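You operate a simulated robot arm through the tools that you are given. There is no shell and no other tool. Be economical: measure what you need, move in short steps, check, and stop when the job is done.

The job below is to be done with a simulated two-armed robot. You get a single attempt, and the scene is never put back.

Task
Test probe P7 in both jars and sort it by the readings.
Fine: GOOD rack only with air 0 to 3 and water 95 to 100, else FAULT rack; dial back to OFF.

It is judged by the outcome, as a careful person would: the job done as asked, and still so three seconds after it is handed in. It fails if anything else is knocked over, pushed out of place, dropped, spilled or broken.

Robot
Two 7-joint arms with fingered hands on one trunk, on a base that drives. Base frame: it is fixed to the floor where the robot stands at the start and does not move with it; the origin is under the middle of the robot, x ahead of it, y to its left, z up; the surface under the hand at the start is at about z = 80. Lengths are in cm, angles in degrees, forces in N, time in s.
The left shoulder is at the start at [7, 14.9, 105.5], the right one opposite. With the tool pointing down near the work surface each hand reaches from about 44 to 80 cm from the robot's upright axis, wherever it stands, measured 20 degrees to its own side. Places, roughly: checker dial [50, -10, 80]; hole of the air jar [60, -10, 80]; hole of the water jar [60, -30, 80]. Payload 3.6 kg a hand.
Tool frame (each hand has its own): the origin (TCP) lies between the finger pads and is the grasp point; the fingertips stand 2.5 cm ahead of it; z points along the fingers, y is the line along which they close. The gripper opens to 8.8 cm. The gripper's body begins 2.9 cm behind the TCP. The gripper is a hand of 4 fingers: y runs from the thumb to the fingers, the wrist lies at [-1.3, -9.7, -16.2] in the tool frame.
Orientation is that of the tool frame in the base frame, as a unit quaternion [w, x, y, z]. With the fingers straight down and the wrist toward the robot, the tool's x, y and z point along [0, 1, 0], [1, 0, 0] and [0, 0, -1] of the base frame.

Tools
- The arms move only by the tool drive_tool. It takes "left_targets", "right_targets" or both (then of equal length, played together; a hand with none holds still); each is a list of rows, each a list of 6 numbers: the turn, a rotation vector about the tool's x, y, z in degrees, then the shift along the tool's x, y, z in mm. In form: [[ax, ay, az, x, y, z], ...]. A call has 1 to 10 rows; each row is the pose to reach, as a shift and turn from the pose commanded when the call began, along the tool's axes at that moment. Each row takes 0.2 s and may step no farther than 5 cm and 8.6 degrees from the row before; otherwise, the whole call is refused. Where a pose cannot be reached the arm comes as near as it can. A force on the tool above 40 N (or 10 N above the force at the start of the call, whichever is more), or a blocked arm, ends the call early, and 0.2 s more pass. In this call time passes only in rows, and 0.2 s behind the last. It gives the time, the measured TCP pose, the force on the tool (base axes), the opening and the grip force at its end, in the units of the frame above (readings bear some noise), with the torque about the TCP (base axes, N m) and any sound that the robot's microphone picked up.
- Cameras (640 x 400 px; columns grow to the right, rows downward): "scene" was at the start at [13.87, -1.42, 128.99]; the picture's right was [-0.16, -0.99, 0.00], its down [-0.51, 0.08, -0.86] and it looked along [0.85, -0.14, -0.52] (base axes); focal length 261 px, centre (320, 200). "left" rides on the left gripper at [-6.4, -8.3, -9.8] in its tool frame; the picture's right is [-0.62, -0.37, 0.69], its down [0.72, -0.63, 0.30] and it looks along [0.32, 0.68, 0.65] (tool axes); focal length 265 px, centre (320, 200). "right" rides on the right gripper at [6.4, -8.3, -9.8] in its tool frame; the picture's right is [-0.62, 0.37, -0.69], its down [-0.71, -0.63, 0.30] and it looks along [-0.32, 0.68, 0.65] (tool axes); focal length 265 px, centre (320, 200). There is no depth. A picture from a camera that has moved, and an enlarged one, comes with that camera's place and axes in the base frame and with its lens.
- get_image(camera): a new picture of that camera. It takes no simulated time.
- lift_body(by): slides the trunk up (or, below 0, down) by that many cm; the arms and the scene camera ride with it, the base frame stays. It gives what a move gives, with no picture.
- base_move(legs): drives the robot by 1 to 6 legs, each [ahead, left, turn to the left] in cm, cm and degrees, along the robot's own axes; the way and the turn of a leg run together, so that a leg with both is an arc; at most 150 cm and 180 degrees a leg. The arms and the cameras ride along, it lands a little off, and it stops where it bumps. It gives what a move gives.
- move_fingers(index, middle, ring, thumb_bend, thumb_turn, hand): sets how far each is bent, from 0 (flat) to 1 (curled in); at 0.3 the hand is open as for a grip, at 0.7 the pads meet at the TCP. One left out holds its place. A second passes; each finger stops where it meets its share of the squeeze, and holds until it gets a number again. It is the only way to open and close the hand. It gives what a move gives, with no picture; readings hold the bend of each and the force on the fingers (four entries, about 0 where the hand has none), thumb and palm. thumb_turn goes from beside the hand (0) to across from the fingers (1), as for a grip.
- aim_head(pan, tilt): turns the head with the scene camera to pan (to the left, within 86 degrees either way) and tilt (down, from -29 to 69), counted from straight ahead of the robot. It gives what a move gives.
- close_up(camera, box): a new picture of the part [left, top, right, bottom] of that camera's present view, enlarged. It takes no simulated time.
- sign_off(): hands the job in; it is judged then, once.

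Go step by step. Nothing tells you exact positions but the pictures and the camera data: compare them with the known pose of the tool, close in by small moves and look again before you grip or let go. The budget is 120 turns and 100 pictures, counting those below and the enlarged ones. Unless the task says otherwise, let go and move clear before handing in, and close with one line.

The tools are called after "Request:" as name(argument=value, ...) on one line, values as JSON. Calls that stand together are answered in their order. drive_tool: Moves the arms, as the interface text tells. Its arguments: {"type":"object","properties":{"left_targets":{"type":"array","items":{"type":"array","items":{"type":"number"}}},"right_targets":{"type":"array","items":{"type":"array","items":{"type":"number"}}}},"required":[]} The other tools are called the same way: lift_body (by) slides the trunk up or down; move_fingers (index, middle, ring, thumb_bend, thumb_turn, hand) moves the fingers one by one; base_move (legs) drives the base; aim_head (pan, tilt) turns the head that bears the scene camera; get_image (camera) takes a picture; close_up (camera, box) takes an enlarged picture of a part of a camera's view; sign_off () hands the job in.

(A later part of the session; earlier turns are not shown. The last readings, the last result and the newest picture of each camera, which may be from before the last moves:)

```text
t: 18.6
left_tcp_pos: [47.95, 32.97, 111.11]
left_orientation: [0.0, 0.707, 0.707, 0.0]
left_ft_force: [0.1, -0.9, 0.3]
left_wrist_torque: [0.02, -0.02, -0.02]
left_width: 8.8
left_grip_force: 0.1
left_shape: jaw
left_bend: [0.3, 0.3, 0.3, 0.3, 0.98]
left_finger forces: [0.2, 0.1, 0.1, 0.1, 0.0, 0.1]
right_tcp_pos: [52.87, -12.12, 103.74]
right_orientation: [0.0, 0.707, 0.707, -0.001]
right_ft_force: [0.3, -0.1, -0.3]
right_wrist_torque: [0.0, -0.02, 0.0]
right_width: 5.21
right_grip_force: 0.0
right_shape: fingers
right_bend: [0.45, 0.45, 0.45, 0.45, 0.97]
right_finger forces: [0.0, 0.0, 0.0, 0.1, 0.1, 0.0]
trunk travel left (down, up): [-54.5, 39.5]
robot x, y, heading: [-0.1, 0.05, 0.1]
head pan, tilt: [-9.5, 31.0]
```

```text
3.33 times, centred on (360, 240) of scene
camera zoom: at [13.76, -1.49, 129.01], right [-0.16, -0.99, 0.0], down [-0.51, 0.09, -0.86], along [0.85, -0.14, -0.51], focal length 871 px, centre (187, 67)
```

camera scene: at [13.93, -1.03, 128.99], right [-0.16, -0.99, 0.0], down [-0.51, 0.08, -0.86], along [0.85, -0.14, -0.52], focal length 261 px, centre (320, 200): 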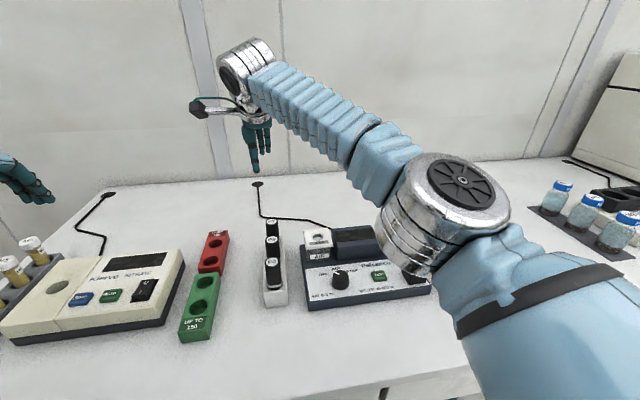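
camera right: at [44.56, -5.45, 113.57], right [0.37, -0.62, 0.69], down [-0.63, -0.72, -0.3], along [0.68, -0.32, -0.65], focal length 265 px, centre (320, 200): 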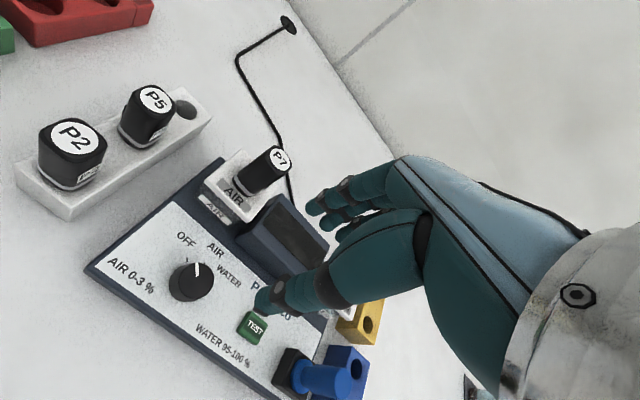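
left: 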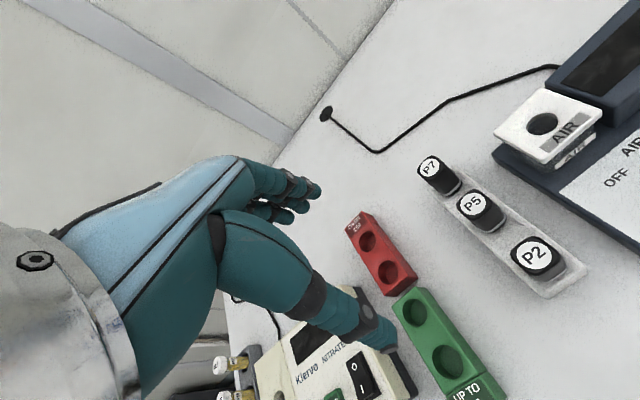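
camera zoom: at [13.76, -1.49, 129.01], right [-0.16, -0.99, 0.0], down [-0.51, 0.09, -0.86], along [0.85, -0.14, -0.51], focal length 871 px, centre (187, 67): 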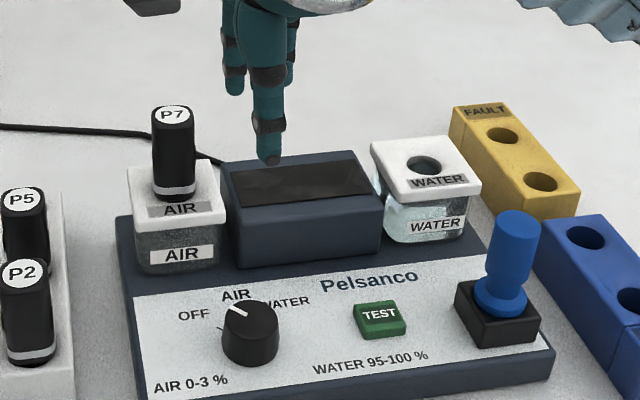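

I'll zoom on the dial to read its pointer and ticks.

Request:
close_up(camera="right", box=[120, 210, 280, 350])

Request:
close_up(camera="scene", box=[315, 245, 375, 290])

```text
2.86 times, centred on (200, 280) of right
camera zoom: at [44.56, -5.45, 113.57], right [0.37, -0.62, 0.69], down [-0.63, -0.72, -0.3], along [0.68, -0.32, -0.65], focal length 758 px, centre (663, -29)
```

zoom: 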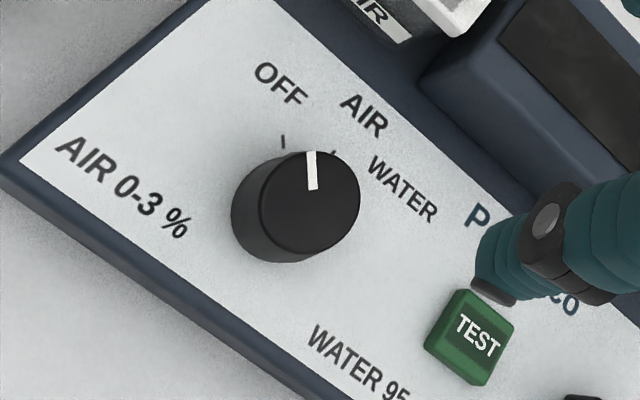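

```text
8.89 times, centred on (345, 268) of scene
camera zoom: at [13.76, -1.49, 129.01], right [-0.16, -0.99, 0.0], down [-0.51, 0.09, -0.86], along [0.85, -0.14, -0.51], focal length 2322 px, centre (98, -400)
```

zoom: 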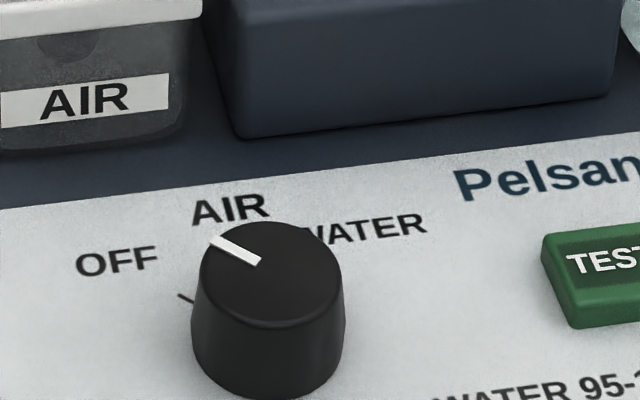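

The pointer is at OFF, 45° left, with AIR straight ahead and WATER 45° right. The knob top is at about [52.8, -12.15, 85.7]. I'll pre-turn the hand 23° and come down partway.

Request:
move_fingers(hand="right", index=0.36, middle=0.36, ring=0.36, thumb_bend=0.38)

Request:
drive_tool(right_targets=[[0, 0, -8, 0, 0, 30], [0, 0, -16, 0, 0, 60], [0, 0, -23, 0, 0, 100], [0, 0, -23, 0, 0, 125]])

Request:
get_image(camera="right")

Request:
close_up(camera="scene", box=[290, 210, 390, 300])

```text
t: 19.6
left_tcp_pos: [47.99, 32.77, 110.97]
left_orientation: [0.0, 0.707, 0.708, 0.0]
left_ft_force: [-0.3, 0.7, -0.2]
left_wrist_torque: [-0.02, -0.04, 0.03]
left_width: 8.79
left_grip_force: 0.0
left_shape: jaw
left_bend: [0.3, 0.3, 0.3, 0.3, 0.98]
left_finger forces: [0.1, 0.1, 0.0, 0.0, 0.0, 0.0]
right_tcp_pos: [53.17, -11.95, 103.76]
right_orientation: [0.0, 0.706, 0.708, -0.001]
right_ft_force: [0.2, -0.6, 0.3]
right_wrist_torque: [-0.05, -0.01, 0.02]
right_width: 6.96
right_grip_force: 0.0
right_shape: fingers
right_bend: [0.36, 0.36, 0.36, 0.38, 0.97]
right_finger forces: [0.0, 0.1, 0.0, 0.0, 0.0, 0.0]
trunk travel left (down, up): [-54.5, 39.5]
robot x, y, heading: [0.04, 0.36, 0.3]
head pan, tilt: [-9.5, 31.0]
```

```text
t: 20.6
left_tcp_pos: [48.06, 32.83, 111.19]
left_orientation: [0.001, 0.707, 0.708, 0.001]
left_ft_force: [0.7, -1.4, -1.1]
left_wrist_torque: [0.02, 0.02, 0.02]
left_width: 8.77
left_grip_force: 0.0
left_shape: jaw
left_bend: [0.3, 0.3, 0.3, 0.3, 0.98]
left_finger forces: [0.0, 0.0, 0.0, 0.0, 0.0, 0.0]
right_tcp_pos: [53.06, -12.02, 91.37]
right_orientation: [-0.001, 0.549, 0.836, -0.002]
right_ft_force: [-0.4, 0.2, -0.1]
right_wrist_torque: [-0.02, 0.03, 0.01]
right_width: 6.96
right_grip_force: 0.1
right_shape: fingers
right_bend: [0.36, 0.36, 0.36, 0.38, 0.97]
right_finger forces: [0.0, 0.1, 0.0, 0.1, 0.0, 0.1]
trunk travel left (down, up): [-54.5, 39.5]
robot x, y, heading: [0.13, 0.32, -0.1]
head pan, tilt: [-9.5, 31.0]
```

```text
62 pictures are left
camera right: at [42.81, -9.17, 101.11], right [0.58, -0.42, 0.69], down [-0.3, -0.91, -0.3], along [0.76, -0.03, -0.65], focal length 265 px, centre (320, 200)
```

right: 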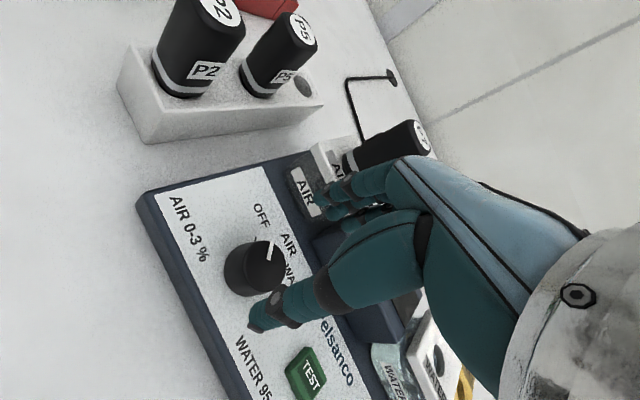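

```text
4.44 times, centred on (340, 255) of scene
camera zoom: at [13.89, -1.44, 129.0], right [-0.16, -0.99, 0.0], down [-0.51, 0.08, -0.86], along [0.85, -0.14, -0.52], focal length 1161 px, centre (231, -44)
```

zoom: 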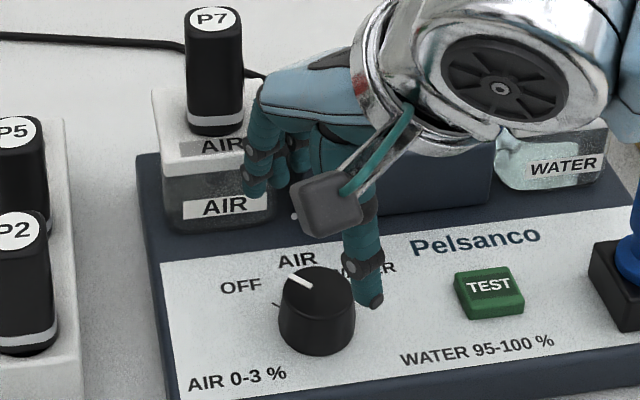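

The hand lines up with about 4 mm to correct toward the thumb side. I'll correct that and descend to around z = 87.8, watching the fingers' clearance from the jar.

Request:
drive_tool(right_targets=[[0, 0, 0, 0, -4, 12], [0, 0, 0, 0, -4, 24], [0, 0, 0, 0, -4, 34]])

Request:
get_image(camera="right")

Request:
close_up(camera="scene", box=[290, 210, 390, 300])

```text
t: 21.4
left_tcp_pos: [48.03, 32.9, 111.09]
left_orientation: [0.001, 0.706, 0.708, 0.0]
left_ft_force: [0.5, -0.2, -0.8]
left_wrist_torque: [0.03, 0.0, 0.0]
left_width: 8.78
left_grip_force: 0.0
left_shape: jaw
left_bend: [0.3, 0.3, 0.3, 0.3, 0.98]
left_finger forces: [0.1, 0.0, 0.0, 0.0, 0.0, 0.0]
right_tcp_pos: [52.63, -12.12, 87.93]
right_orientation: [0.0, 0.551, 0.835, -0.002]
right_ft_force: [0.3, -0.8, -0.1]
right_wrist_torque: [0.0, 0.02, 0.0]
right_width: 6.99
right_grip_force: 0.0
right_shape: fingers
right_bend: [0.36, 0.36, 0.36, 0.38, 0.97]
right_finger forces: [0.0, 0.0, 0.0, 0.0, 0.1, 0.1]
trunk travel left (down, up): [-54.5, 39.5]
robot x, y, heading: [-0.14, 0.11, 0.1]
head pan, tilt: [-9.5, 31.0]
```

```text
60 pictures are left
camera right: at [42.37, -9.28, 97.69], right [0.58, -0.42, 0.69], down [-0.3, -0.91, -0.3], along [0.75, -0.03, -0.66], focal length 265 px, centre (320, 200)
```

right: 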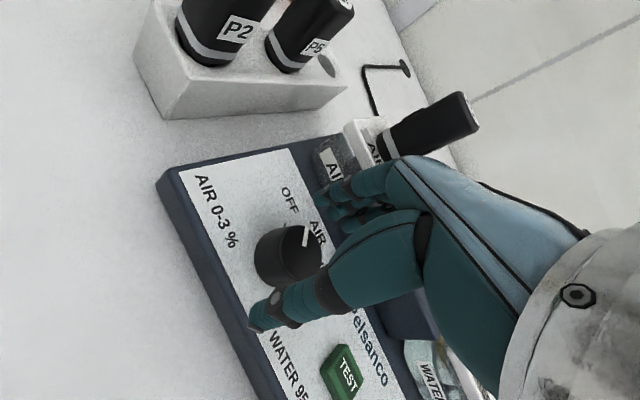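

```text
4.44 times, centred on (340, 255) of scene
camera zoom: at [13.86, -1.43, 129.0], right [-0.16, -0.99, 0.0], down [-0.51, 0.08, -0.86], along [0.85, -0.14, -0.52], focal length 1161 px, centre (231, -44)
```

zoom: 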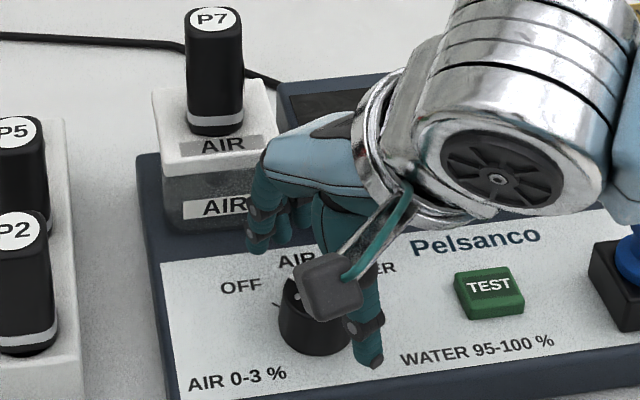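

The knob is between the thumb and fingers and the tips are just above the panel. I'll close on it.

Request:
move_fingers(hand="right", index=0.7, middle=0.7, ring=0.7, thumb_bend=0.7)

Request:
close_up(camera="right", box=[200, 150, 420, 350])

```text
t: 22.4
left_tcp_pos: [48.01, 32.97, 111.07]
left_orientation: [0.0, 0.707, 0.707, 0.0]
left_ft_force: [-0.2, -1.1, -0.2]
left_wrist_torque: [0.04, 0.0, -0.02]
left_width: 8.76
left_grip_force: 0.1
left_shape: jaw
left_bend: [0.3, 0.3, 0.3, 0.3, 0.98]
left_finger forces: [0.0, 0.0, 0.0, 0.0, 0.0, 0.0]
right_tcp_pos: [52.61, -12.07, 88.06]
right_orientation: [0.001, 0.552, 0.834, 0.0]
right_ft_force: [9.6, 3.5, 13.1]
right_wrist_torque: [0.05, -0.59, 0.07]
right_width: 0.02
right_grip_force: 9.8
right_shape: fingers
right_bend: [0.7, 0.59, 0.7, 0.7, 0.97]
right_finger forces: [0.1, 20.2, 0.0, 0.0, 0.0, 0.0]
trunk travel left (down, up): [-54.5, 39.5]
robot x, y, heading: [-0.1, -0.24, -0.0]
head pan, tilt: [-9.5, 31.0]
```

```text
2.00 times, centred on (310, 250) of right
camera zoom: at [42.44, -9.22, 97.86], right [0.58, -0.42, 0.7], down [-0.3, -0.91, -0.3], along [0.76, -0.03, -0.65], focal length 531 px, centre (340, 100)
```

zoom: 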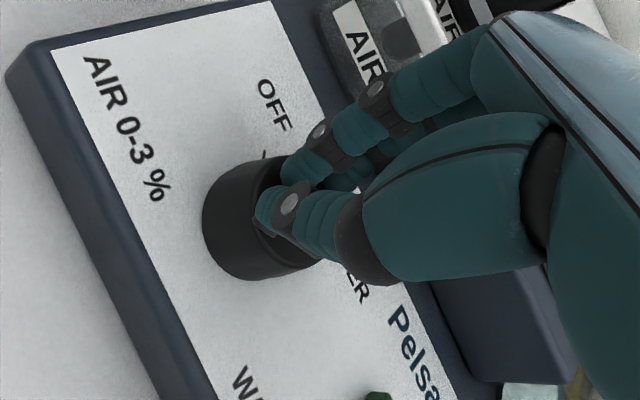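

The hand closed on top of the knob, so it was too high. I'll open, raise slightly, and preshape the hand to just wider than the knob.

Request:
move_fingers(hand="right", index=0.43, middle=0.43, ring=0.43, thumb_bend=0.45)

Request:
get_image(camera="right")

Request:
close_up(camera="scene", box=[290, 210, 390, 300])

```text
t: 23.4
left_tcp_pos: [48.21, 32.97, 110.94]
left_orientation: [0.0, 0.707, 0.708, -0.001]
left_ft_force: [-0.3, 0.4, -0.1]
left_wrist_torque: [0.05, -0.01, -0.03]
left_width: 8.78
left_grip_force: 0.1
left_shape: jaw
left_bend: [0.3, 0.3, 0.3, 0.3, 0.98]
left_finger forces: [0.0, 0.0, 0.0, 0.0, 0.1, 0.1]
right_tcp_pos: [52.74, -12.07, 87.82]
right_orientation: [-0.001, 0.55, 0.835, -0.002]
right_ft_force: [0.3, -0.8, 0.4]
right_wrist_torque: [-0.03, 0.02, 0.01]
right_width: 5.43
right_grip_force: 0.1
right_shape: fingers
right_bend: [0.43, 0.43, 0.43, 0.45, 0.97]
right_finger forces: [0.0, 0.1, 0.0, 0.1, 0.1, 0.0]
trunk travel left (down, up): [-54.5, 39.5]
robot x, y, heading: [0.08, 0.13, 0.3]
head pan, tilt: [-9.5, 31.0]
```

```text
57 pictures are left
camera right: at [42.5, -9.27, 97.6], right [0.59, -0.42, 0.69], down [-0.3, -0.91, -0.3], along [0.75, -0.03, -0.66], focal length 265 px, centre (320, 200)
```

right: 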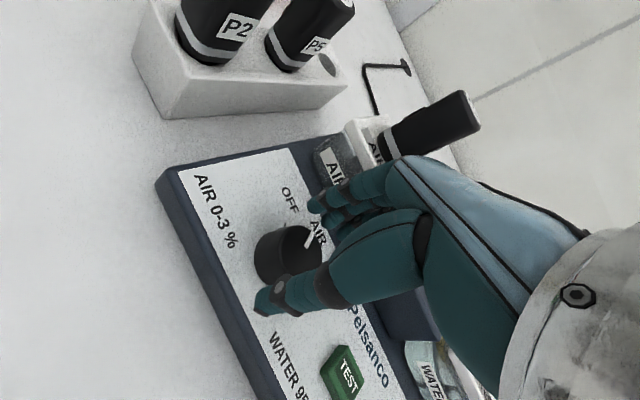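

```text
4.44 times, centred on (340, 255) of scene
camera zoom: at [14.04, -1.4, 128.97], right [-0.16, -0.99, 0.0], down [-0.51, 0.08, -0.86], along [0.84, -0.14, -0.52], focal length 1161 px, centre (231, -44)
```

zoom: 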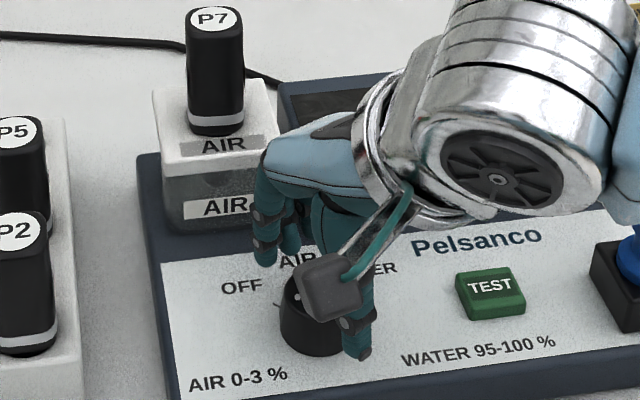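

I'll check whether the pointer moved.

Request:
close_up(camera="right", box=[240, 180, 340, 310])

```text
3.08 times, centred on (290, 245) of right
camera zoom: at [42.5, -9.27, 97.6], right [0.59, -0.42, 0.69], down [-0.3, -0.91, -0.3], along [0.75, -0.03, -0.66], focal length 817 px, centre (412, 62)
```

zoom: 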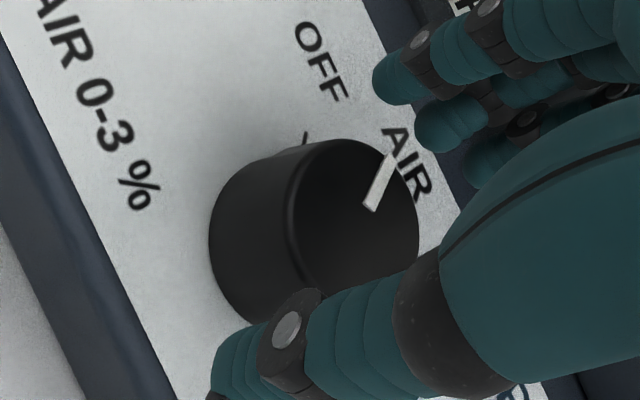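

The knob was dragged to about 28°, still short of AIR. I'll lower with the hand straddling the knob and then grip properly.

Request:
drive_tool(right_targets=[[0, 0, 0, 0, 0, 5], [0, 0, 0, 0, 0, 10], [0, 0, 0, 0, 0, 14]])

Request:
close_up(camera="right", box=[220, 170, 380, 330])

Request:
close_up(camera="scene", box=[290, 220, 390, 300])

```text
t: 24.2
left_tcp_pos: [48.12, 32.76, 111.1]
left_orientation: [0.001, 0.707, 0.708, 0.0]
left_ft_force: [0.3, -0.3, 0.0]
left_wrist_torque: [0.02, 0.0, 0.02]
left_width: 8.78
left_grip_force: 0.0
left_shape: jaw
left_bend: [0.3, 0.3, 0.3, 0.3, 0.98]
left_finger forces: [0.1, 0.0, 0.0, 0.0, 0.0, 0.0]
right_tcp_pos: [52.64, -12.16, 86.6]
right_orientation: [0.001, 0.55, 0.835, -0.002]
right_ft_force: [0.1, 0.0, -0.6]
right_wrist_torque: [-0.02, -0.01, 0.04]
right_width: 5.43
right_grip_force: 0.1
right_shape: fingers
right_bend: [0.43, 0.43, 0.43, 0.45, 0.97]
right_finger forces: [0.0, 0.0, 0.0, 0.1, 0.0, 0.0]
trunk travel left (down, up): [-54.5, 39.5]
robot x, y, heading: [-0.15, -0.12, -0.1]
head pan, tilt: [-9.5, 31.0]
```

```text
2.50 times, centred on (300, 250) of right
camera zoom: at [42.37, -9.36, 96.35], right [0.58, -0.42, 0.69], down [-0.3, -0.91, -0.3], along [0.75, -0.03, -0.66], focal length 664 px, centre (370, 75)
```

zoom: 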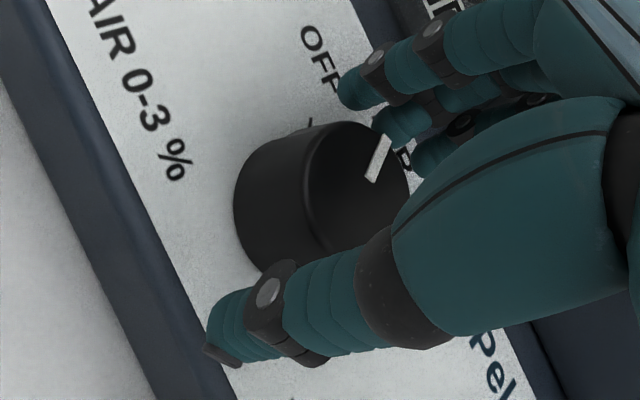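

```text
5.00 times, centred on (340, 260) of scene
camera zoom: at [13.79, -1.43, 129.0], right [-0.16, -0.99, 0.0], down [-0.51, 0.08, -0.86], along [0.85, -0.14, -0.51], focal length 1306 px, centre (220, -100)
```

zoom: 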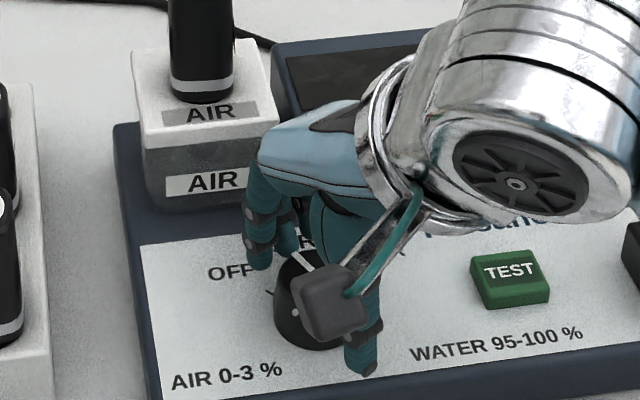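

No contact force yet, and the thumb is down beside the knob. I'll close now.

Request:
move_fingers(hand="right", index=0.65, middle=0.65, ring=0.65, thumb_bend=0.65)

Request:
close_up(camera="right", box=[220, 170, 380, 330])

```text
t: 25.2
left_tcp_pos: [48.2, 32.86, 111.06]
left_orientation: [0.0, 0.707, 0.708, -0.001]
left_ft_force: [0.8, -0.1, 0.2]
left_wrist_torque: [0.01, -0.01, 0.01]
left_width: 8.76
left_grip_force: 0.0
left_shape: jaw
left_bend: [0.3, 0.3, 0.3, 0.3, 0.98]
left_finger forces: [0.1, 0.1, 0.1, 0.0, 0.0, 0.0]
right_tcp_pos: [52.72, -12.07, 86.65]
right_orientation: [0.0, 0.55, 0.835, -0.001]
right_ft_force: [11.0, 4.3, 3.0]
right_wrist_torque: [0.11, -0.31, 0.05]
right_width: 2.54
right_grip_force: 9.3
right_shape: fingers
right_bend: [0.56, 0.57, 0.64, 0.6, 0.97]
right_finger forces: [5.6, 7.8, 0.9, 0.0, 3.3, 0.0]
trunk travel left (down, up): [-54.5, 39.5]
robot x, y, heading: [0.05, -0.21, -0.0]
head pan, tilt: [-9.5, 31.0]
```

```text
2.50 times, centred on (300, 250) of right
camera zoom: at [42.57, -9.28, 96.35], right [0.58, -0.42, 0.69], down [-0.3, -0.91, -0.3], along [0.76, -0.03, -0.65], focal length 664 px, centre (370, 75)
```

zoom: 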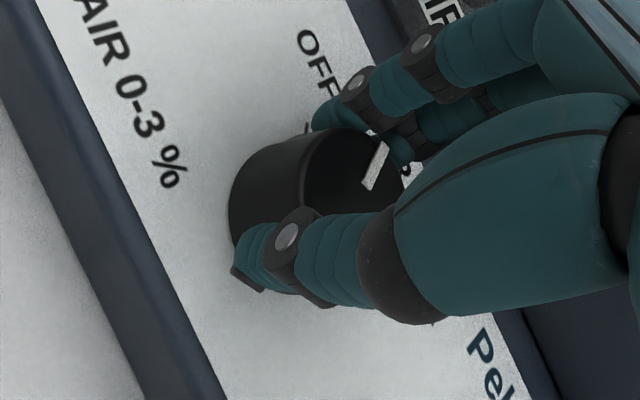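

The knob is gripped from both sides. I'll turn clockwise about 28° toward AIR.

Request:
drive_tool(right_targets=[[0, 0, 7, 0, 0, 0], [0, 0, 14, 0, 0, 0], [0, 0, 21, 0, 0, 0], [0, 0, 28, 0, 0, 0]])

Request:
get_image(camera="right")

Request:
close_up(camera="scene", box=[290, 200, 410, 300])

```text
t: 26.2
left_tcp_pos: [48.22, 33.0, 110.93]
left_orientation: [0.001, 0.707, 0.708, -0.001]
left_ft_force: [-0.3, 0.0, 0.5]
left_wrist_torque: [0.02, -0.05, 0.02]
left_width: 8.78
left_grip_force: 0.0
left_shape: jaw
left_bend: [0.3, 0.3, 0.3, 0.3, 0.98]
left_finger forces: [0.0, 0.0, 0.0, 0.0, 0.1, 0.0]
right_tcp_pos: [52.96, -12.03, 86.66]
right_orientation: [0.0, 0.737, 0.676, -0.001]
right_ft_force: [12.4, 3.1, 7.2]
right_wrist_torque: [0.04, -0.36, 0.08]
right_width: 2.54
right_grip_force: 9.7
right_shape: fingers
right_bend: [0.55, 0.56, 0.64, 0.61, 0.96]
right_finger forces: [7.3, 8.1, 0.3, 0.1, 3.8, 0.0]
trunk travel left (down, up): [-54.5, 39.5]
robot x, y, heading: [-0.07, 0.42, -0.2]
head pan, tilt: [-9.5, 31.0]
```

```text
51 pictures are left
camera right: at [45.09, -4.79, 96.29], right [0.31, -0.65, 0.69], down [-0.69, -0.66, -0.3], along [0.65, -0.38, -0.65], focal length 265 px, centre (320, 200)
```

right: 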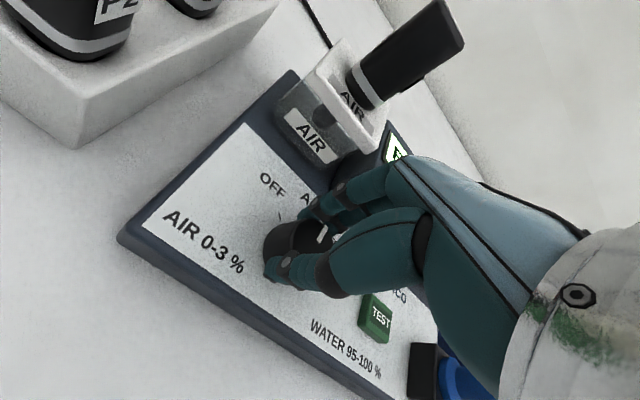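

```text
4.00 times, centred on (350, 250) of scene
camera zoom: at [14.03, -1.33, 128.98], right [-0.16, -0.99, 0.0], down [-0.51, 0.08, -0.86], along [0.84, -0.14, -0.52], focal length 1045 px, centre (200, 0)
```

zoom: 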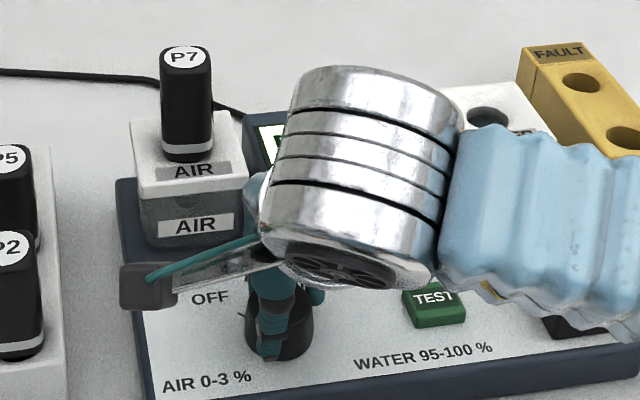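

The display has come on. I'll open and lift away to read the dial and the screen.

Request:
move_fingers(hand="right", index=0.42, middle=0.42, ring=0.42, thumb_bend=0.44)

Request:
drive_tool(right_targets=[[0, 0, 0, 0, 0, -30], [0, 0, 0, 0, 0, -70], [0, 0, 0, 0, 0, -110], [0, 0, 0, -40, -10, -120], [0, 0, 0, -80, -20, -120]])

Request:
close_up(camera="scene", box=[290, 200, 410, 300])

Request:
get_image(camera="right")

```text
t: 27.2
left_tcp_pos: [48.02, 32.78, 111.11]
left_orientation: [0.001, 0.706, 0.708, 0.0]
left_ft_force: [-0.8, -0.1, -0.1]
left_wrist_torque: [0.03, 0.03, 0.01]
left_width: 8.78
left_grip_force: 0.0
left_shape: jaw
left_bend: [0.3, 0.3, 0.3, 0.3, 0.98]
left_finger forces: [0.0, 0.0, 0.1, 0.0, 0.0, 0.0]
right_tcp_pos: [52.73, -12.25, 86.58]
right_orientation: [0.0, 0.736, 0.677, -0.003]
right_ft_force: [0.4, 0.1, 0.0]
right_wrist_torque: [0.02, -0.03, 0.01]
right_width: 5.66
right_grip_force: 0.0
right_shape: fingers
right_bend: [0.42, 0.42, 0.42, 0.44, 0.97]
right_finger forces: [0.0, 0.0, 0.0, 0.0, 0.0, 0.0]
trunk travel left (down, up): [-54.5, 39.5]
robot x, y, heading: [-0.16, 0.17, 0.1]
head pan, tilt: [-9.5, 31.0]
```

```text
t: 28.4
left_tcp_pos: [47.95, 32.85, 111.2]
left_orientation: [0.001, 0.707, 0.707, 0.0]
left_ft_force: [0.1, 0.0, -0.3]
left_wrist_torque: [0.0, -0.02, -0.01]
left_width: 8.77
left_grip_force: 0.0
left_shape: jaw
left_bend: [0.3, 0.3, 0.3, 0.3, 0.98]
left_finger forces: [0.1, 0.1, 0.0, 0.0, 0.1, 0.1]
right_tcp_pos: [50.14, -20.04, 98.28]
right_orientation: [0.0, 0.736, 0.677, -0.002]
right_ft_force: [-0.5, 0.1, 0.0]
right_wrist_torque: [-0.01, -0.03, 0.0]
right_width: 5.67
right_grip_force: 0.2
right_shape: fingers
right_bend: [0.42, 0.42, 0.42, 0.44, 0.97]
right_finger forces: [0.0, 0.0, 0.0, 0.0, 0.1, 0.0]
trunk travel left (down, up): [-54.5, 39.5]
robot x, y, heading: [-0.28, 0.33, 0.0]
head pan, tilt: [-9.5, 31.0]
```

```text
4.00 times, centred on (350, 250) of scene
camera zoom: at [13.78, -1.52, 129.01], right [-0.16, -0.99, 0.0], down [-0.51, 0.09, -0.86], along [0.85, -0.14, -0.51], focal length 1045 px, centre (200, 0)
```

zoom: 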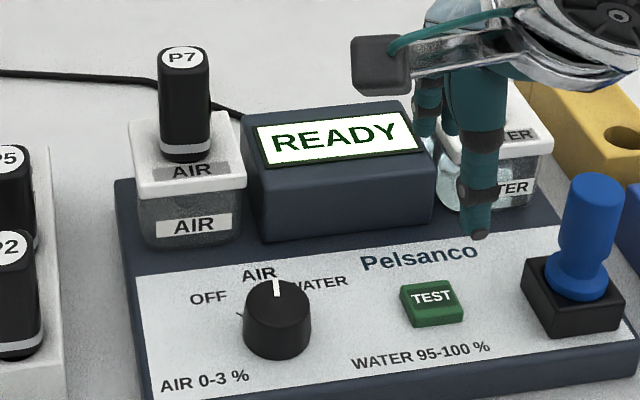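

```text
48 pictures are left
camera right: at [42.2, -12.7, 108.08], right [0.32, -0.65, 0.69], down [-0.69, -0.66, -0.3], along [0.65, -0.38, -0.65], focal length 265 px, centre (320, 200)
```

right: 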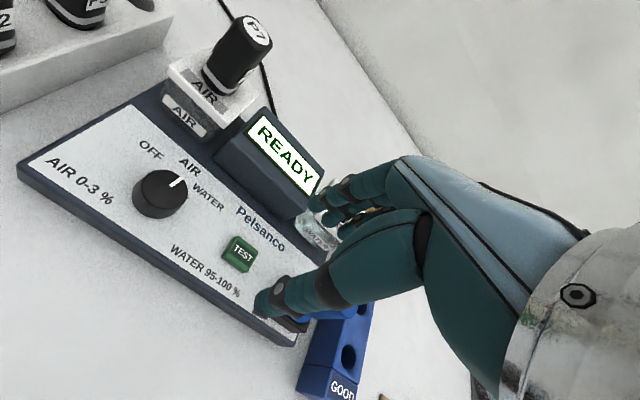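

The screen says READY, so the meter is on. I'll zoom in on the pointer to make sure it is at AIR.

Request:
close_up(camera="scene", box=[330, 255, 400, 295])

Request:
close_up(camera="right", box=[110, 130, 270, 280])

```text
9.14 times, centred on (365, 275) of scene
camera zoom: at [13.78, -1.52, 129.01], right [-0.16, -0.99, 0.0], down [-0.51, 0.09, -0.86], along [0.85, -0.14, -0.51], focal length 2389 px, centre (-91, -486)
```

zoom: 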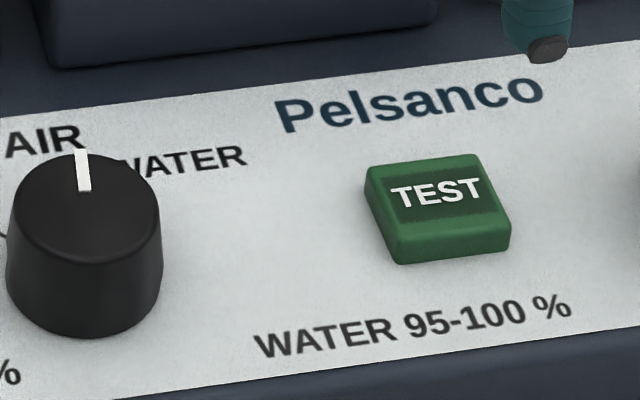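

```text
2.67 times, centred on (190, 205) of right
camera zoom: at [42.2, -12.7, 108.08], right [0.32, -0.65, 0.69], down [-0.69, -0.66, -0.3], along [0.65, -0.38, -0.65], focal length 708 px, centre (667, 187)
```

zoom: 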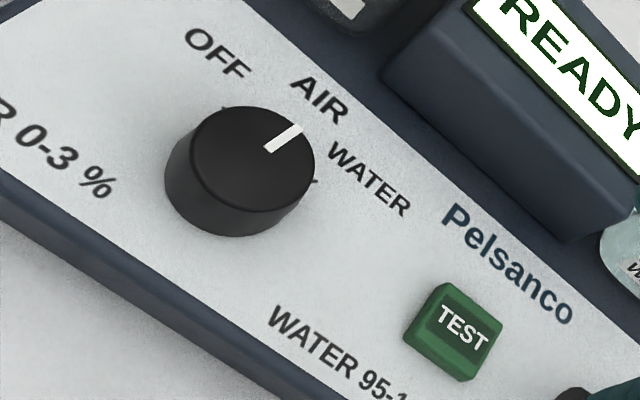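

The pointer sits about 15° past the AIR mark, between AIR and WATER but nearer AIR. I'd rather have it truly on AIR, so I'll re-grip and turn it back before testing.

Request:
drive_tool(right_targets=[[0, 0, 0, 40, 10, 0], [0, 0, 0, 80, 20, 10], [0, 0, 0, 80, 20, 50], [0, 0, 0, 80, 20, 90], [0, 0, 0, 80, 20, 117]])

Request:
close_up(camera="right", box=[220, 170, 380, 330])

```text
t: 29.6
left_tcp_pos: [47.98, 32.9, 111.07]
left_orientation: [0.0, 0.706, 0.708, -0.001]
left_ft_force: [-0.3, 0.5, -0.6]
left_wrist_torque: [0.0, -0.01, -0.02]
left_width: 8.77
left_grip_force: 0.0
left_shape: jaw
left_bend: [0.3, 0.3, 0.3, 0.3, 0.98]
left_finger forces: [0.1, 0.1, 0.1, 0.0, 0.0, 0.1]
right_tcp_pos: [52.7, -12.11, 86.61]
right_orientation: [0.0, 0.736, 0.677, -0.001]
right_ft_force: [0.6, -0.5, -0.1]
right_wrist_torque: [0.0, 0.0, -0.03]
right_width: 5.7
right_grip_force: 0.1
right_shape: fingers
right_bend: [0.42, 0.42, 0.42, 0.44, 0.97]
right_finger forces: [0.1, 0.0, 0.0, 0.0, 0.0, 0.1]
trunk travel left (down, up): [-54.5, 39.5]
robot x, y, heading: [-0.03, -0.04, 0.1]
head pan, tilt: [-9.5, 31.0]
```

```text
2.50 times, centred on (300, 250) of right
camera zoom: at [44.92, -4.79, 96.42], right [0.32, -0.65, 0.69], down [-0.69, -0.66, -0.3], along [0.65, -0.38, -0.65], focal length 664 px, centre (370, 75)
```

zoom: 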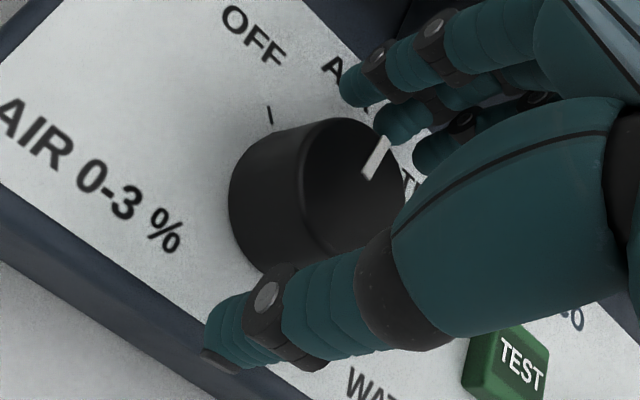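

I'll grip and turn back 15° counter-clockwise.

Request:
move_fingers(hand="right", index=0.65, middle=0.65, ring=0.65, thumb_bend=0.65)

Request:
drive_tool(right_targets=[[0, 0, -5, 0, 0, 0], [0, 0, -10, 0, 0, 0], [0, 0, -15, 0, 0, 0]])

Request:
move_fingers(hand="right", index=0.42, middle=0.42, ring=0.42, thumb_bend=0.44)

Request:
drive_tool(right_targets=[[0, 0, 0, 0, 0, -30], [0, 0, 0, 0, 0, -70], [0, 0, 5, -15, -5, -110], [0, 0, 10, -50, -7, -110], [0, 0, 10, -84, -9, -110]])

Request:
close_up(camera="right", box=[110, 130, 270, 280])

Request:
close_up(camera="scene", box=[300, 215, 400, 290])

```text
t: 30.6
left_tcp_pos: [48.12, 32.93, 111.01]
left_orientation: [-0.001, 0.707, 0.707, -0.001]
left_ft_force: [-0.5, 1.1, 0.2]
left_wrist_torque: [-0.01, 0.01, 0.02]
left_width: 8.79
left_grip_force: 0.0
left_shape: jaw
left_bend: [0.3, 0.3, 0.3, 0.3, 0.98]
left_finger forces: [0.0, 0.0, 0.0, 0.0, 0.0, 0.0]
right_tcp_pos: [52.85, -12.09, 86.68]
right_orientation: [0.0, 0.736, 0.677, -0.001]
right_ft_force: [10.6, -1.2, 3.1]
right_wrist_torque: [-0.06, -0.31, -0.01]
right_width: 2.63
right_grip_force: 8.9
right_shape: fingers
right_bend: [0.55, 0.57, 0.65, 0.6, 0.97]
right_finger forces: [6.8, 8.0, 0.0, 0.0, 3.2, 0.0]
trunk travel left (down, up): [-54.5, 39.5]
robot x, y, heading: [0.02, -0.21, -0.1]
head pan, tilt: [-9.5, 31.0]
```

```text
t: 31.4
left_tcp_pos: [48.16, 32.82, 111.01]
left_orientation: [0.0, 0.707, 0.708, 0.0]
left_ft_force: [0.2, -0.5, -0.3]
left_wrist_torque: [-0.03, -0.01, 0.0]
left_width: 8.79
left_grip_force: 0.0
left_shape: jaw
left_bend: [0.3, 0.3, 0.3, 0.3, 0.98]
left_finger forces: [0.1, 0.0, 0.0, 0.0, 0.0, 0.1]
right_tcp_pos: [52.92, -12.18, 86.65]
right_orientation: [-0.001, 0.642, 0.767, -0.002]
right_ft_force: [10.9, -2.9, 0.8]
right_wrist_torque: [-0.05, -0.32, 0.01]
right_width: 2.62
right_grip_force: 8.7
right_shape: fingers
right_bend: [0.55, 0.57, 0.65, 0.6, 0.97]
right_finger forces: [5.5, 8.2, 0.5, 0.0, 3.1, 0.1]
trunk travel left (down, up): [-54.5, 39.5]
robot x, y, heading: [0.12, -0.11, 0.1]
head pan, tilt: [-9.5, 31.0]
```

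```text
t: 32.4
left_tcp_pos: [48.12, 32.81, 111.03]
left_orientation: [0.0, 0.707, 0.708, 0.001]
left_ft_force: [-0.6, 0.3, 0.2]
left_wrist_torque: [0.03, 0.0, -0.03]
left_width: 8.8
left_grip_force: 0.0
left_shape: jaw
left_bend: [0.3, 0.3, 0.3, 0.3, 0.98]
left_finger forces: [0.0, 0.0, 0.0, 0.0, 0.0, 0.1]
right_tcp_pos: [52.69, -12.22, 86.73]
right_orientation: [0.0, 0.641, 0.768, -0.002]
right_ft_force: [0.8, 0.6, 0.4]
right_wrist_torque: [0.01, 0.03, -0.01]
right_width: 5.65
right_grip_force: 0.1
right_shape: fingers
right_bend: [0.42, 0.42, 0.42, 0.44, 0.97]
right_finger forces: [0.0, 0.0, 0.1, 0.0, 0.0, 0.1]
trunk travel left (down, up): [-54.5, 39.5]
robot x, y, heading: [0.1, 0.05, -0.2]
head pan, tilt: [-9.5, 31.0]
```

```text
t: 33.6
left_tcp_pos: [48.03, 32.74, 111.12]
left_orientation: [0.0, 0.706, 0.708, 0.0]
left_ft_force: [-0.4, -0.7, -0.2]
left_wrist_torque: [0.0, -0.02, 0.02]
left_width: 8.76
left_grip_force: 0.0
left_shape: jaw
left_bend: [0.3, 0.3, 0.3, 0.3, 0.98]
left_finger forces: [0.1, 0.1, 0.0, 0.1, 0.0, 0.1]
right_tcp_pos: [53.16, -20.55, 97.95]
right_orientation: [-0.001, 0.706, 0.708, -0.001]
right_ft_force: [-0.3, 0.0, 0.2]
right_wrist_torque: [0.02, 0.0, 0.0]
right_width: 5.69
right_grip_force: 0.1
right_shape: fingers
right_bend: [0.42, 0.42, 0.42, 0.44, 0.97]
right_finger forces: [0.0, 0.1, 0.1, 0.1, 0.1, 0.0]
trunk travel left (down, up): [-54.5, 39.5]
robot x, y, heading: [0.28, -0.18, 0.2]
head pan, tilt: [-9.5, 31.0]
```

```text
2.67 times, centred on (190, 205) of right
camera zoom: at [44.85, -13.99, 107.66], right [0.37, -0.62, 0.69], down [-0.63, -0.72, -0.3], along [0.68, -0.32, -0.66], focal length 708 px, centre (667, 187)
```

zoom: 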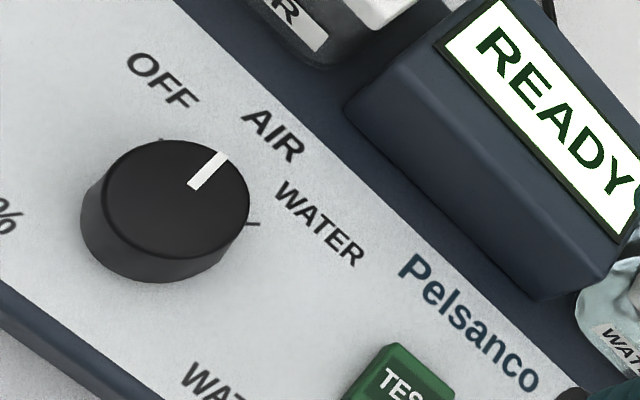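

```text
5.33 times, centred on (350, 252) of scene
camera zoom: at [13.83, -1.51, 129.0], right [-0.16, -0.99, 0.0], down [-0.51, 0.09, -0.86], along [0.85, -0.14, -0.52], focal length 1393 px, centre (160, -80)
```

zoom: 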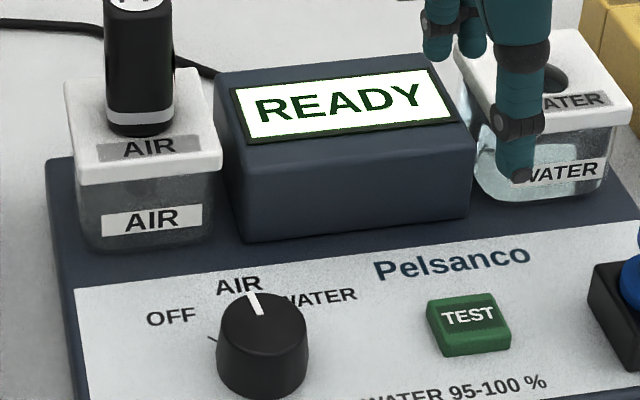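

The pointer is now on AIR. I'll close the hand to make a pointer, lower toward the TEST button at about [52.8, -20.9, 84.8], and look.

Request:
move_fingers(hand="right", index=0.7, middle=0.7, ring=0.7, thumb_bend=0.7)

Request:
drive_tool(right_targets=[[0, 0, 0, -3, -2, 40], [0, 0, 0, -3, -2, 75]])

Request:
get_image(camera="right")

Request:
close_up(camera="scene", box=[320, 200, 440, 300])

```text
t: 34.6
left_tcp_pos: [48.01, 32.83, 111.06]
left_orientation: [0.0, 0.706, 0.708, 0.0]
left_ft_force: [-0.3, 0.3, 0.1]
left_wrist_torque: [-0.02, 0.01, 0.02]
left_width: 8.78
left_grip_force: 0.0
left_shape: jaw
left_bend: [0.3, 0.3, 0.3, 0.3, 0.98]
left_finger forces: [0.0, 0.0, 0.1, 0.1, 0.0, 0.1]
right_tcp_pos: [53.27, -20.61, 97.96]
right_orientation: [0.0, 0.706, 0.708, -0.001]
right_ft_force: [0.3, 0.0, 0.4]
right_wrist_torque: [-0.01, 0.01, 0.02]
right_width: 0.02
right_grip_force: 0.1
right_shape: fingers
right_bend: [0.7, 0.7, 0.7, 0.7, 0.97]
right_finger forces: [0.0, 0.0, 0.1, 0.0, 0.0, 0.1]
trunk travel left (down, up): [-54.5, 39.5]
robot x, y, heading: [-0.21, 0.31, -0.2]
head pan, tilt: [-9.5, 31.0]
```

```text
t: 35.2
left_tcp_pos: [48.21, 32.87, 111.14]
left_orientation: [0.0, 0.707, 0.708, 0.0]
left_ft_force: [-0.9, 1.0, -0.3]
left_wrist_torque: [-0.01, 0.03, -0.04]
left_width: 8.76
left_grip_force: 0.0
left_shape: jaw
left_bend: [0.3, 0.3, 0.3, 0.3, 0.98]
left_finger forces: [0.0, 0.1, 0.0, 0.0, 0.0, 0.1]
right_tcp_pos: [52.9, -20.78, 90.38]
right_orientation: [0.0, 0.706, 0.708, -0.001]
right_ft_force: [-1.2, 0.1, -0.1]
right_wrist_torque: [0.0, -0.01, 0.0]
right_width: 0.0
right_grip_force: 0.2
right_shape: fingers
right_bend: [0.7, 0.7, 0.7, 0.7, 0.97]
right_finger forces: [0.1, 0.0, 0.0, 0.0, 0.0, 0.1]
trunk travel left (down, up): [-54.5, 39.5]
robot x, y, heading: [0.21, -0.15, 0.1]
head pan, tilt: [-9.5, 31.0]
```

```text
42 pictures are left
camera right: at [44.55, -14.26, 100.09], right [0.37, -0.62, 0.69], down [-0.63, -0.72, -0.3], along [0.68, -0.32, -0.65], focal length 265 px, centre (320, 200)
```

right: 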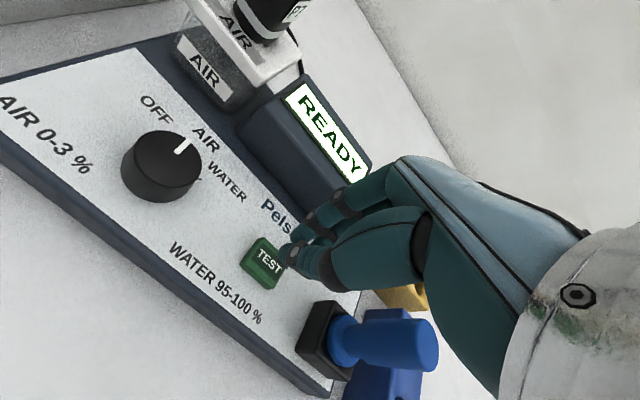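

```text
4.00 times, centred on (380, 250) of scene
camera zoom: at [13.89, -1.43, 129.0], right [-0.16, -0.99, 0.0], down [-0.51, 0.08, -0.86], along [0.85, -0.14, -0.52], focal length 1045 px, centre (80, 0)
```

zoom: 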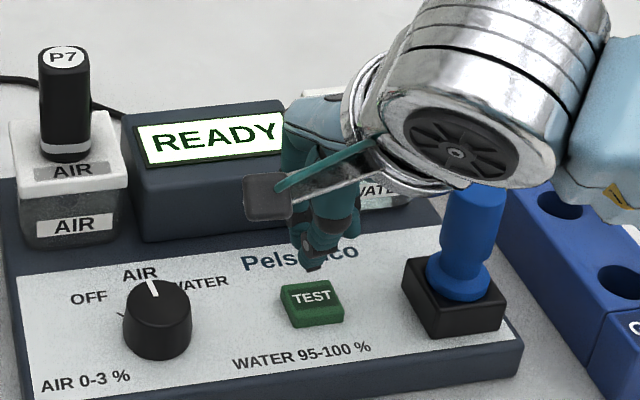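

The fingertips are above the TEST button. I'll press down in small steps and then lift.

Request:
drive_tool(right_targets=[[0, 0, 0, 0, -1, 18], [0, 0, 0, 0, -1, 23], [0, 0, 0, 0, -1, 26]])

Request:
close_up(camera="scene", box=[320, 200, 440, 300])

```text
t: 36.0
left_tcp_pos: [48.07, 32.87, 111.17]
left_orientation: [0.001, 0.706, 0.708, -0.001]
left_ft_force: [0.2, 0.0, 0.3]
left_wrist_torque: [-0.01, -0.02, 0.01]
left_width: 8.77
left_grip_force: 0.1
left_shape: jaw
left_bend: [0.3, 0.3, 0.3, 0.3, 0.98]
left_finger forces: [0.0, 0.0, 0.1, 0.0, 0.0, 0.0]
right_tcp_pos: [52.98, -20.88, 87.71]
right_orientation: [0.0, 0.707, 0.707, -0.001]
right_ft_force: [0.1, -0.5, -0.1]
right_wrist_torque: [-0.02, -0.01, 0.01]
right_width: 0.02
right_grip_force: 0.1
right_shape: fingers
right_bend: [0.7, 0.7, 0.7, 0.7, 0.97]
right_finger forces: [0.1, 0.0, 0.0, 0.0, 0.1, 0.1]
trunk travel left (down, up): [-54.5, 39.5]
robot x, y, heading: [-0.02, 0.46, -0.1]
head pan, tilt: [-9.5, 31.0]
```

```text
4.00 times, centred on (380, 250) of scene
camera zoom: at [13.86, -1.42, 129.0], right [-0.16, -0.99, 0.0], down [-0.51, 0.08, -0.86], along [0.85, -0.14, -0.52], focal length 1045 px, centre (80, 0)
```

zoom: 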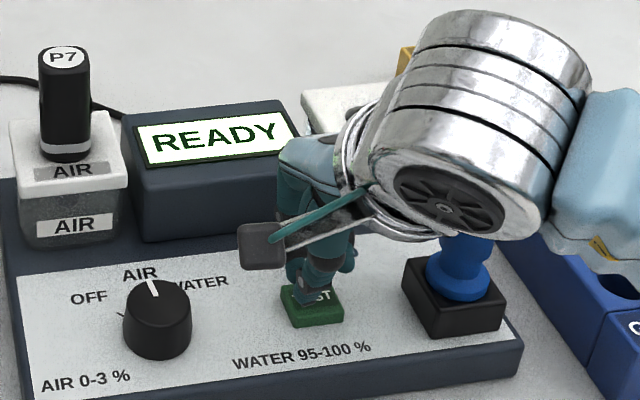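

Request:
drive_tool(right_targets=[[0, 0, 0, 0, 0, 2], [0, 0, 0, 0, 0, 4], [0, 0, 0, 0, 0, 6], [0, 0, 0, 0, 0, 8]])

Request:
close_up(camera="scene", box=[320, 200, 440, 300])

```text
t: 37.0
left_tcp_pos: [48.1, 32.94, 111.04]
left_orientation: [0.0, 0.706, 0.708, 0.0]
left_ft_force: [0.5, -0.3, -0.2]
left_wrist_torque: [-0.03, -0.04, 0.01]
left_width: 8.76
left_grip_force: 0.0
left_shape: jaw
left_bend: [0.3, 0.3, 0.3, 0.3, 0.98]
left_finger forces: [0.1, 0.0, 0.0, 0.1, 0.0, 0.1]
right_tcp_pos: [52.88, -20.96, 86.87]
right_orientation: [0.0, 0.706, 0.708, -0.002]
right_ft_force: [0.8, 0.0, -0.4]
right_wrist_torque: [-0.03, -0.03, 0.02]
right_width: 0.03
right_grip_force: 0.1
right_shape: fingers
right_bend: [0.7, 0.7, 0.7, 0.7, 0.97]
right_finger forces: [0.0, 0.0, 0.0, 0.1, 0.0, 0.0]
trunk travel left (down, up): [-54.5, 39.5]
robot x, y, heading: [-0.11, -0.14, 0.2]
head pan, tilt: [-9.5, 31.0]
```

```text
4.00 times, centred on (380, 250) of scene
camera zoom: at [13.87, -1.42, 129.0], right [-0.16, -0.99, 0.0], down [-0.51, 0.08, -0.86], along [0.85, -0.14, -0.52], focal length 1045 px, centre (80, 0)
```

zoom: 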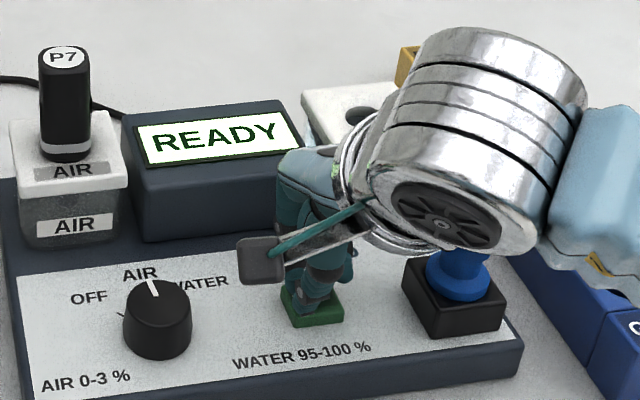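

No contact yet, so I'll keep going down in fine steps.

Request:
drive_tool(right_targets=[[0, 0, 0, 0, 0, 2], [0, 0, 0, 0, 0, 4], [0, 0, 0, 0, 0, 6], [0, 0, 0, 0, 0, 8]])

Request:
close_up(camera="scene", box=[320, 200, 440, 300])

```text
t: 38.0
left_tcp_pos: [48.06, 32.93, 111.02]
left_orientation: [0.0, 0.706, 0.708, -0.001]
left_ft_force: [-0.1, -0.5, -0.2]
left_wrist_torque: [-0.01, 0.02, 0.0]
left_width: 8.79
left_grip_force: 0.1
left_shape: jaw
left_bend: [0.3, 0.3, 0.3, 0.3, 0.98]
left_finger forces: [0.0, 0.0, 0.0, 0.1, 0.1, 0.0]
right_tcp_pos: [52.87, -20.87, 86.18]
right_orientation: [0.0, 0.706, 0.708, -0.001]
right_ft_force: [0.0, 0.4, 1.0]
right_wrist_torque: [0.01, -0.01, -0.01]
right_width: 0.0
right_grip_force: 0.8
right_shape: fingers
right_bend: [0.7, 0.7, 0.7, 0.7, 0.97]
right_finger forces: [0.8, 0.2, 0.1, 0.1, 0.1, 0.1]
trunk travel left (down, up): [-54.5, 39.5]
robot x, y, heading: [0.04, 0.05, 0.0]
head pan, tilt: [-9.5, 31.0]
```

```text
4.00 times, centred on (380, 250) of scene
camera zoom: at [13.85, -1.41, 129.0], right [-0.16, -0.99, 0.0], down [-0.51, 0.08, -0.86], along [0.85, -0.14, -0.52], focal length 1045 px, centre (80, 0)
```

zoom: 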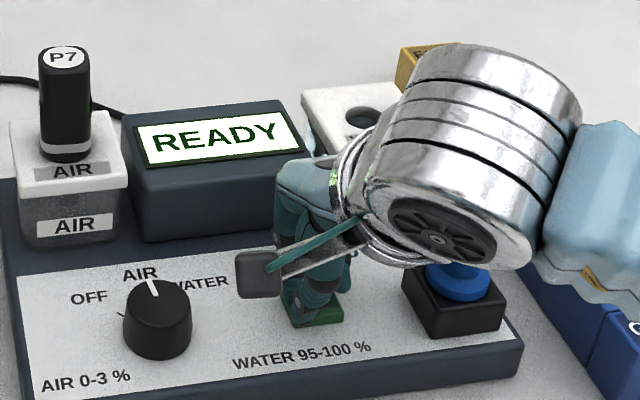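

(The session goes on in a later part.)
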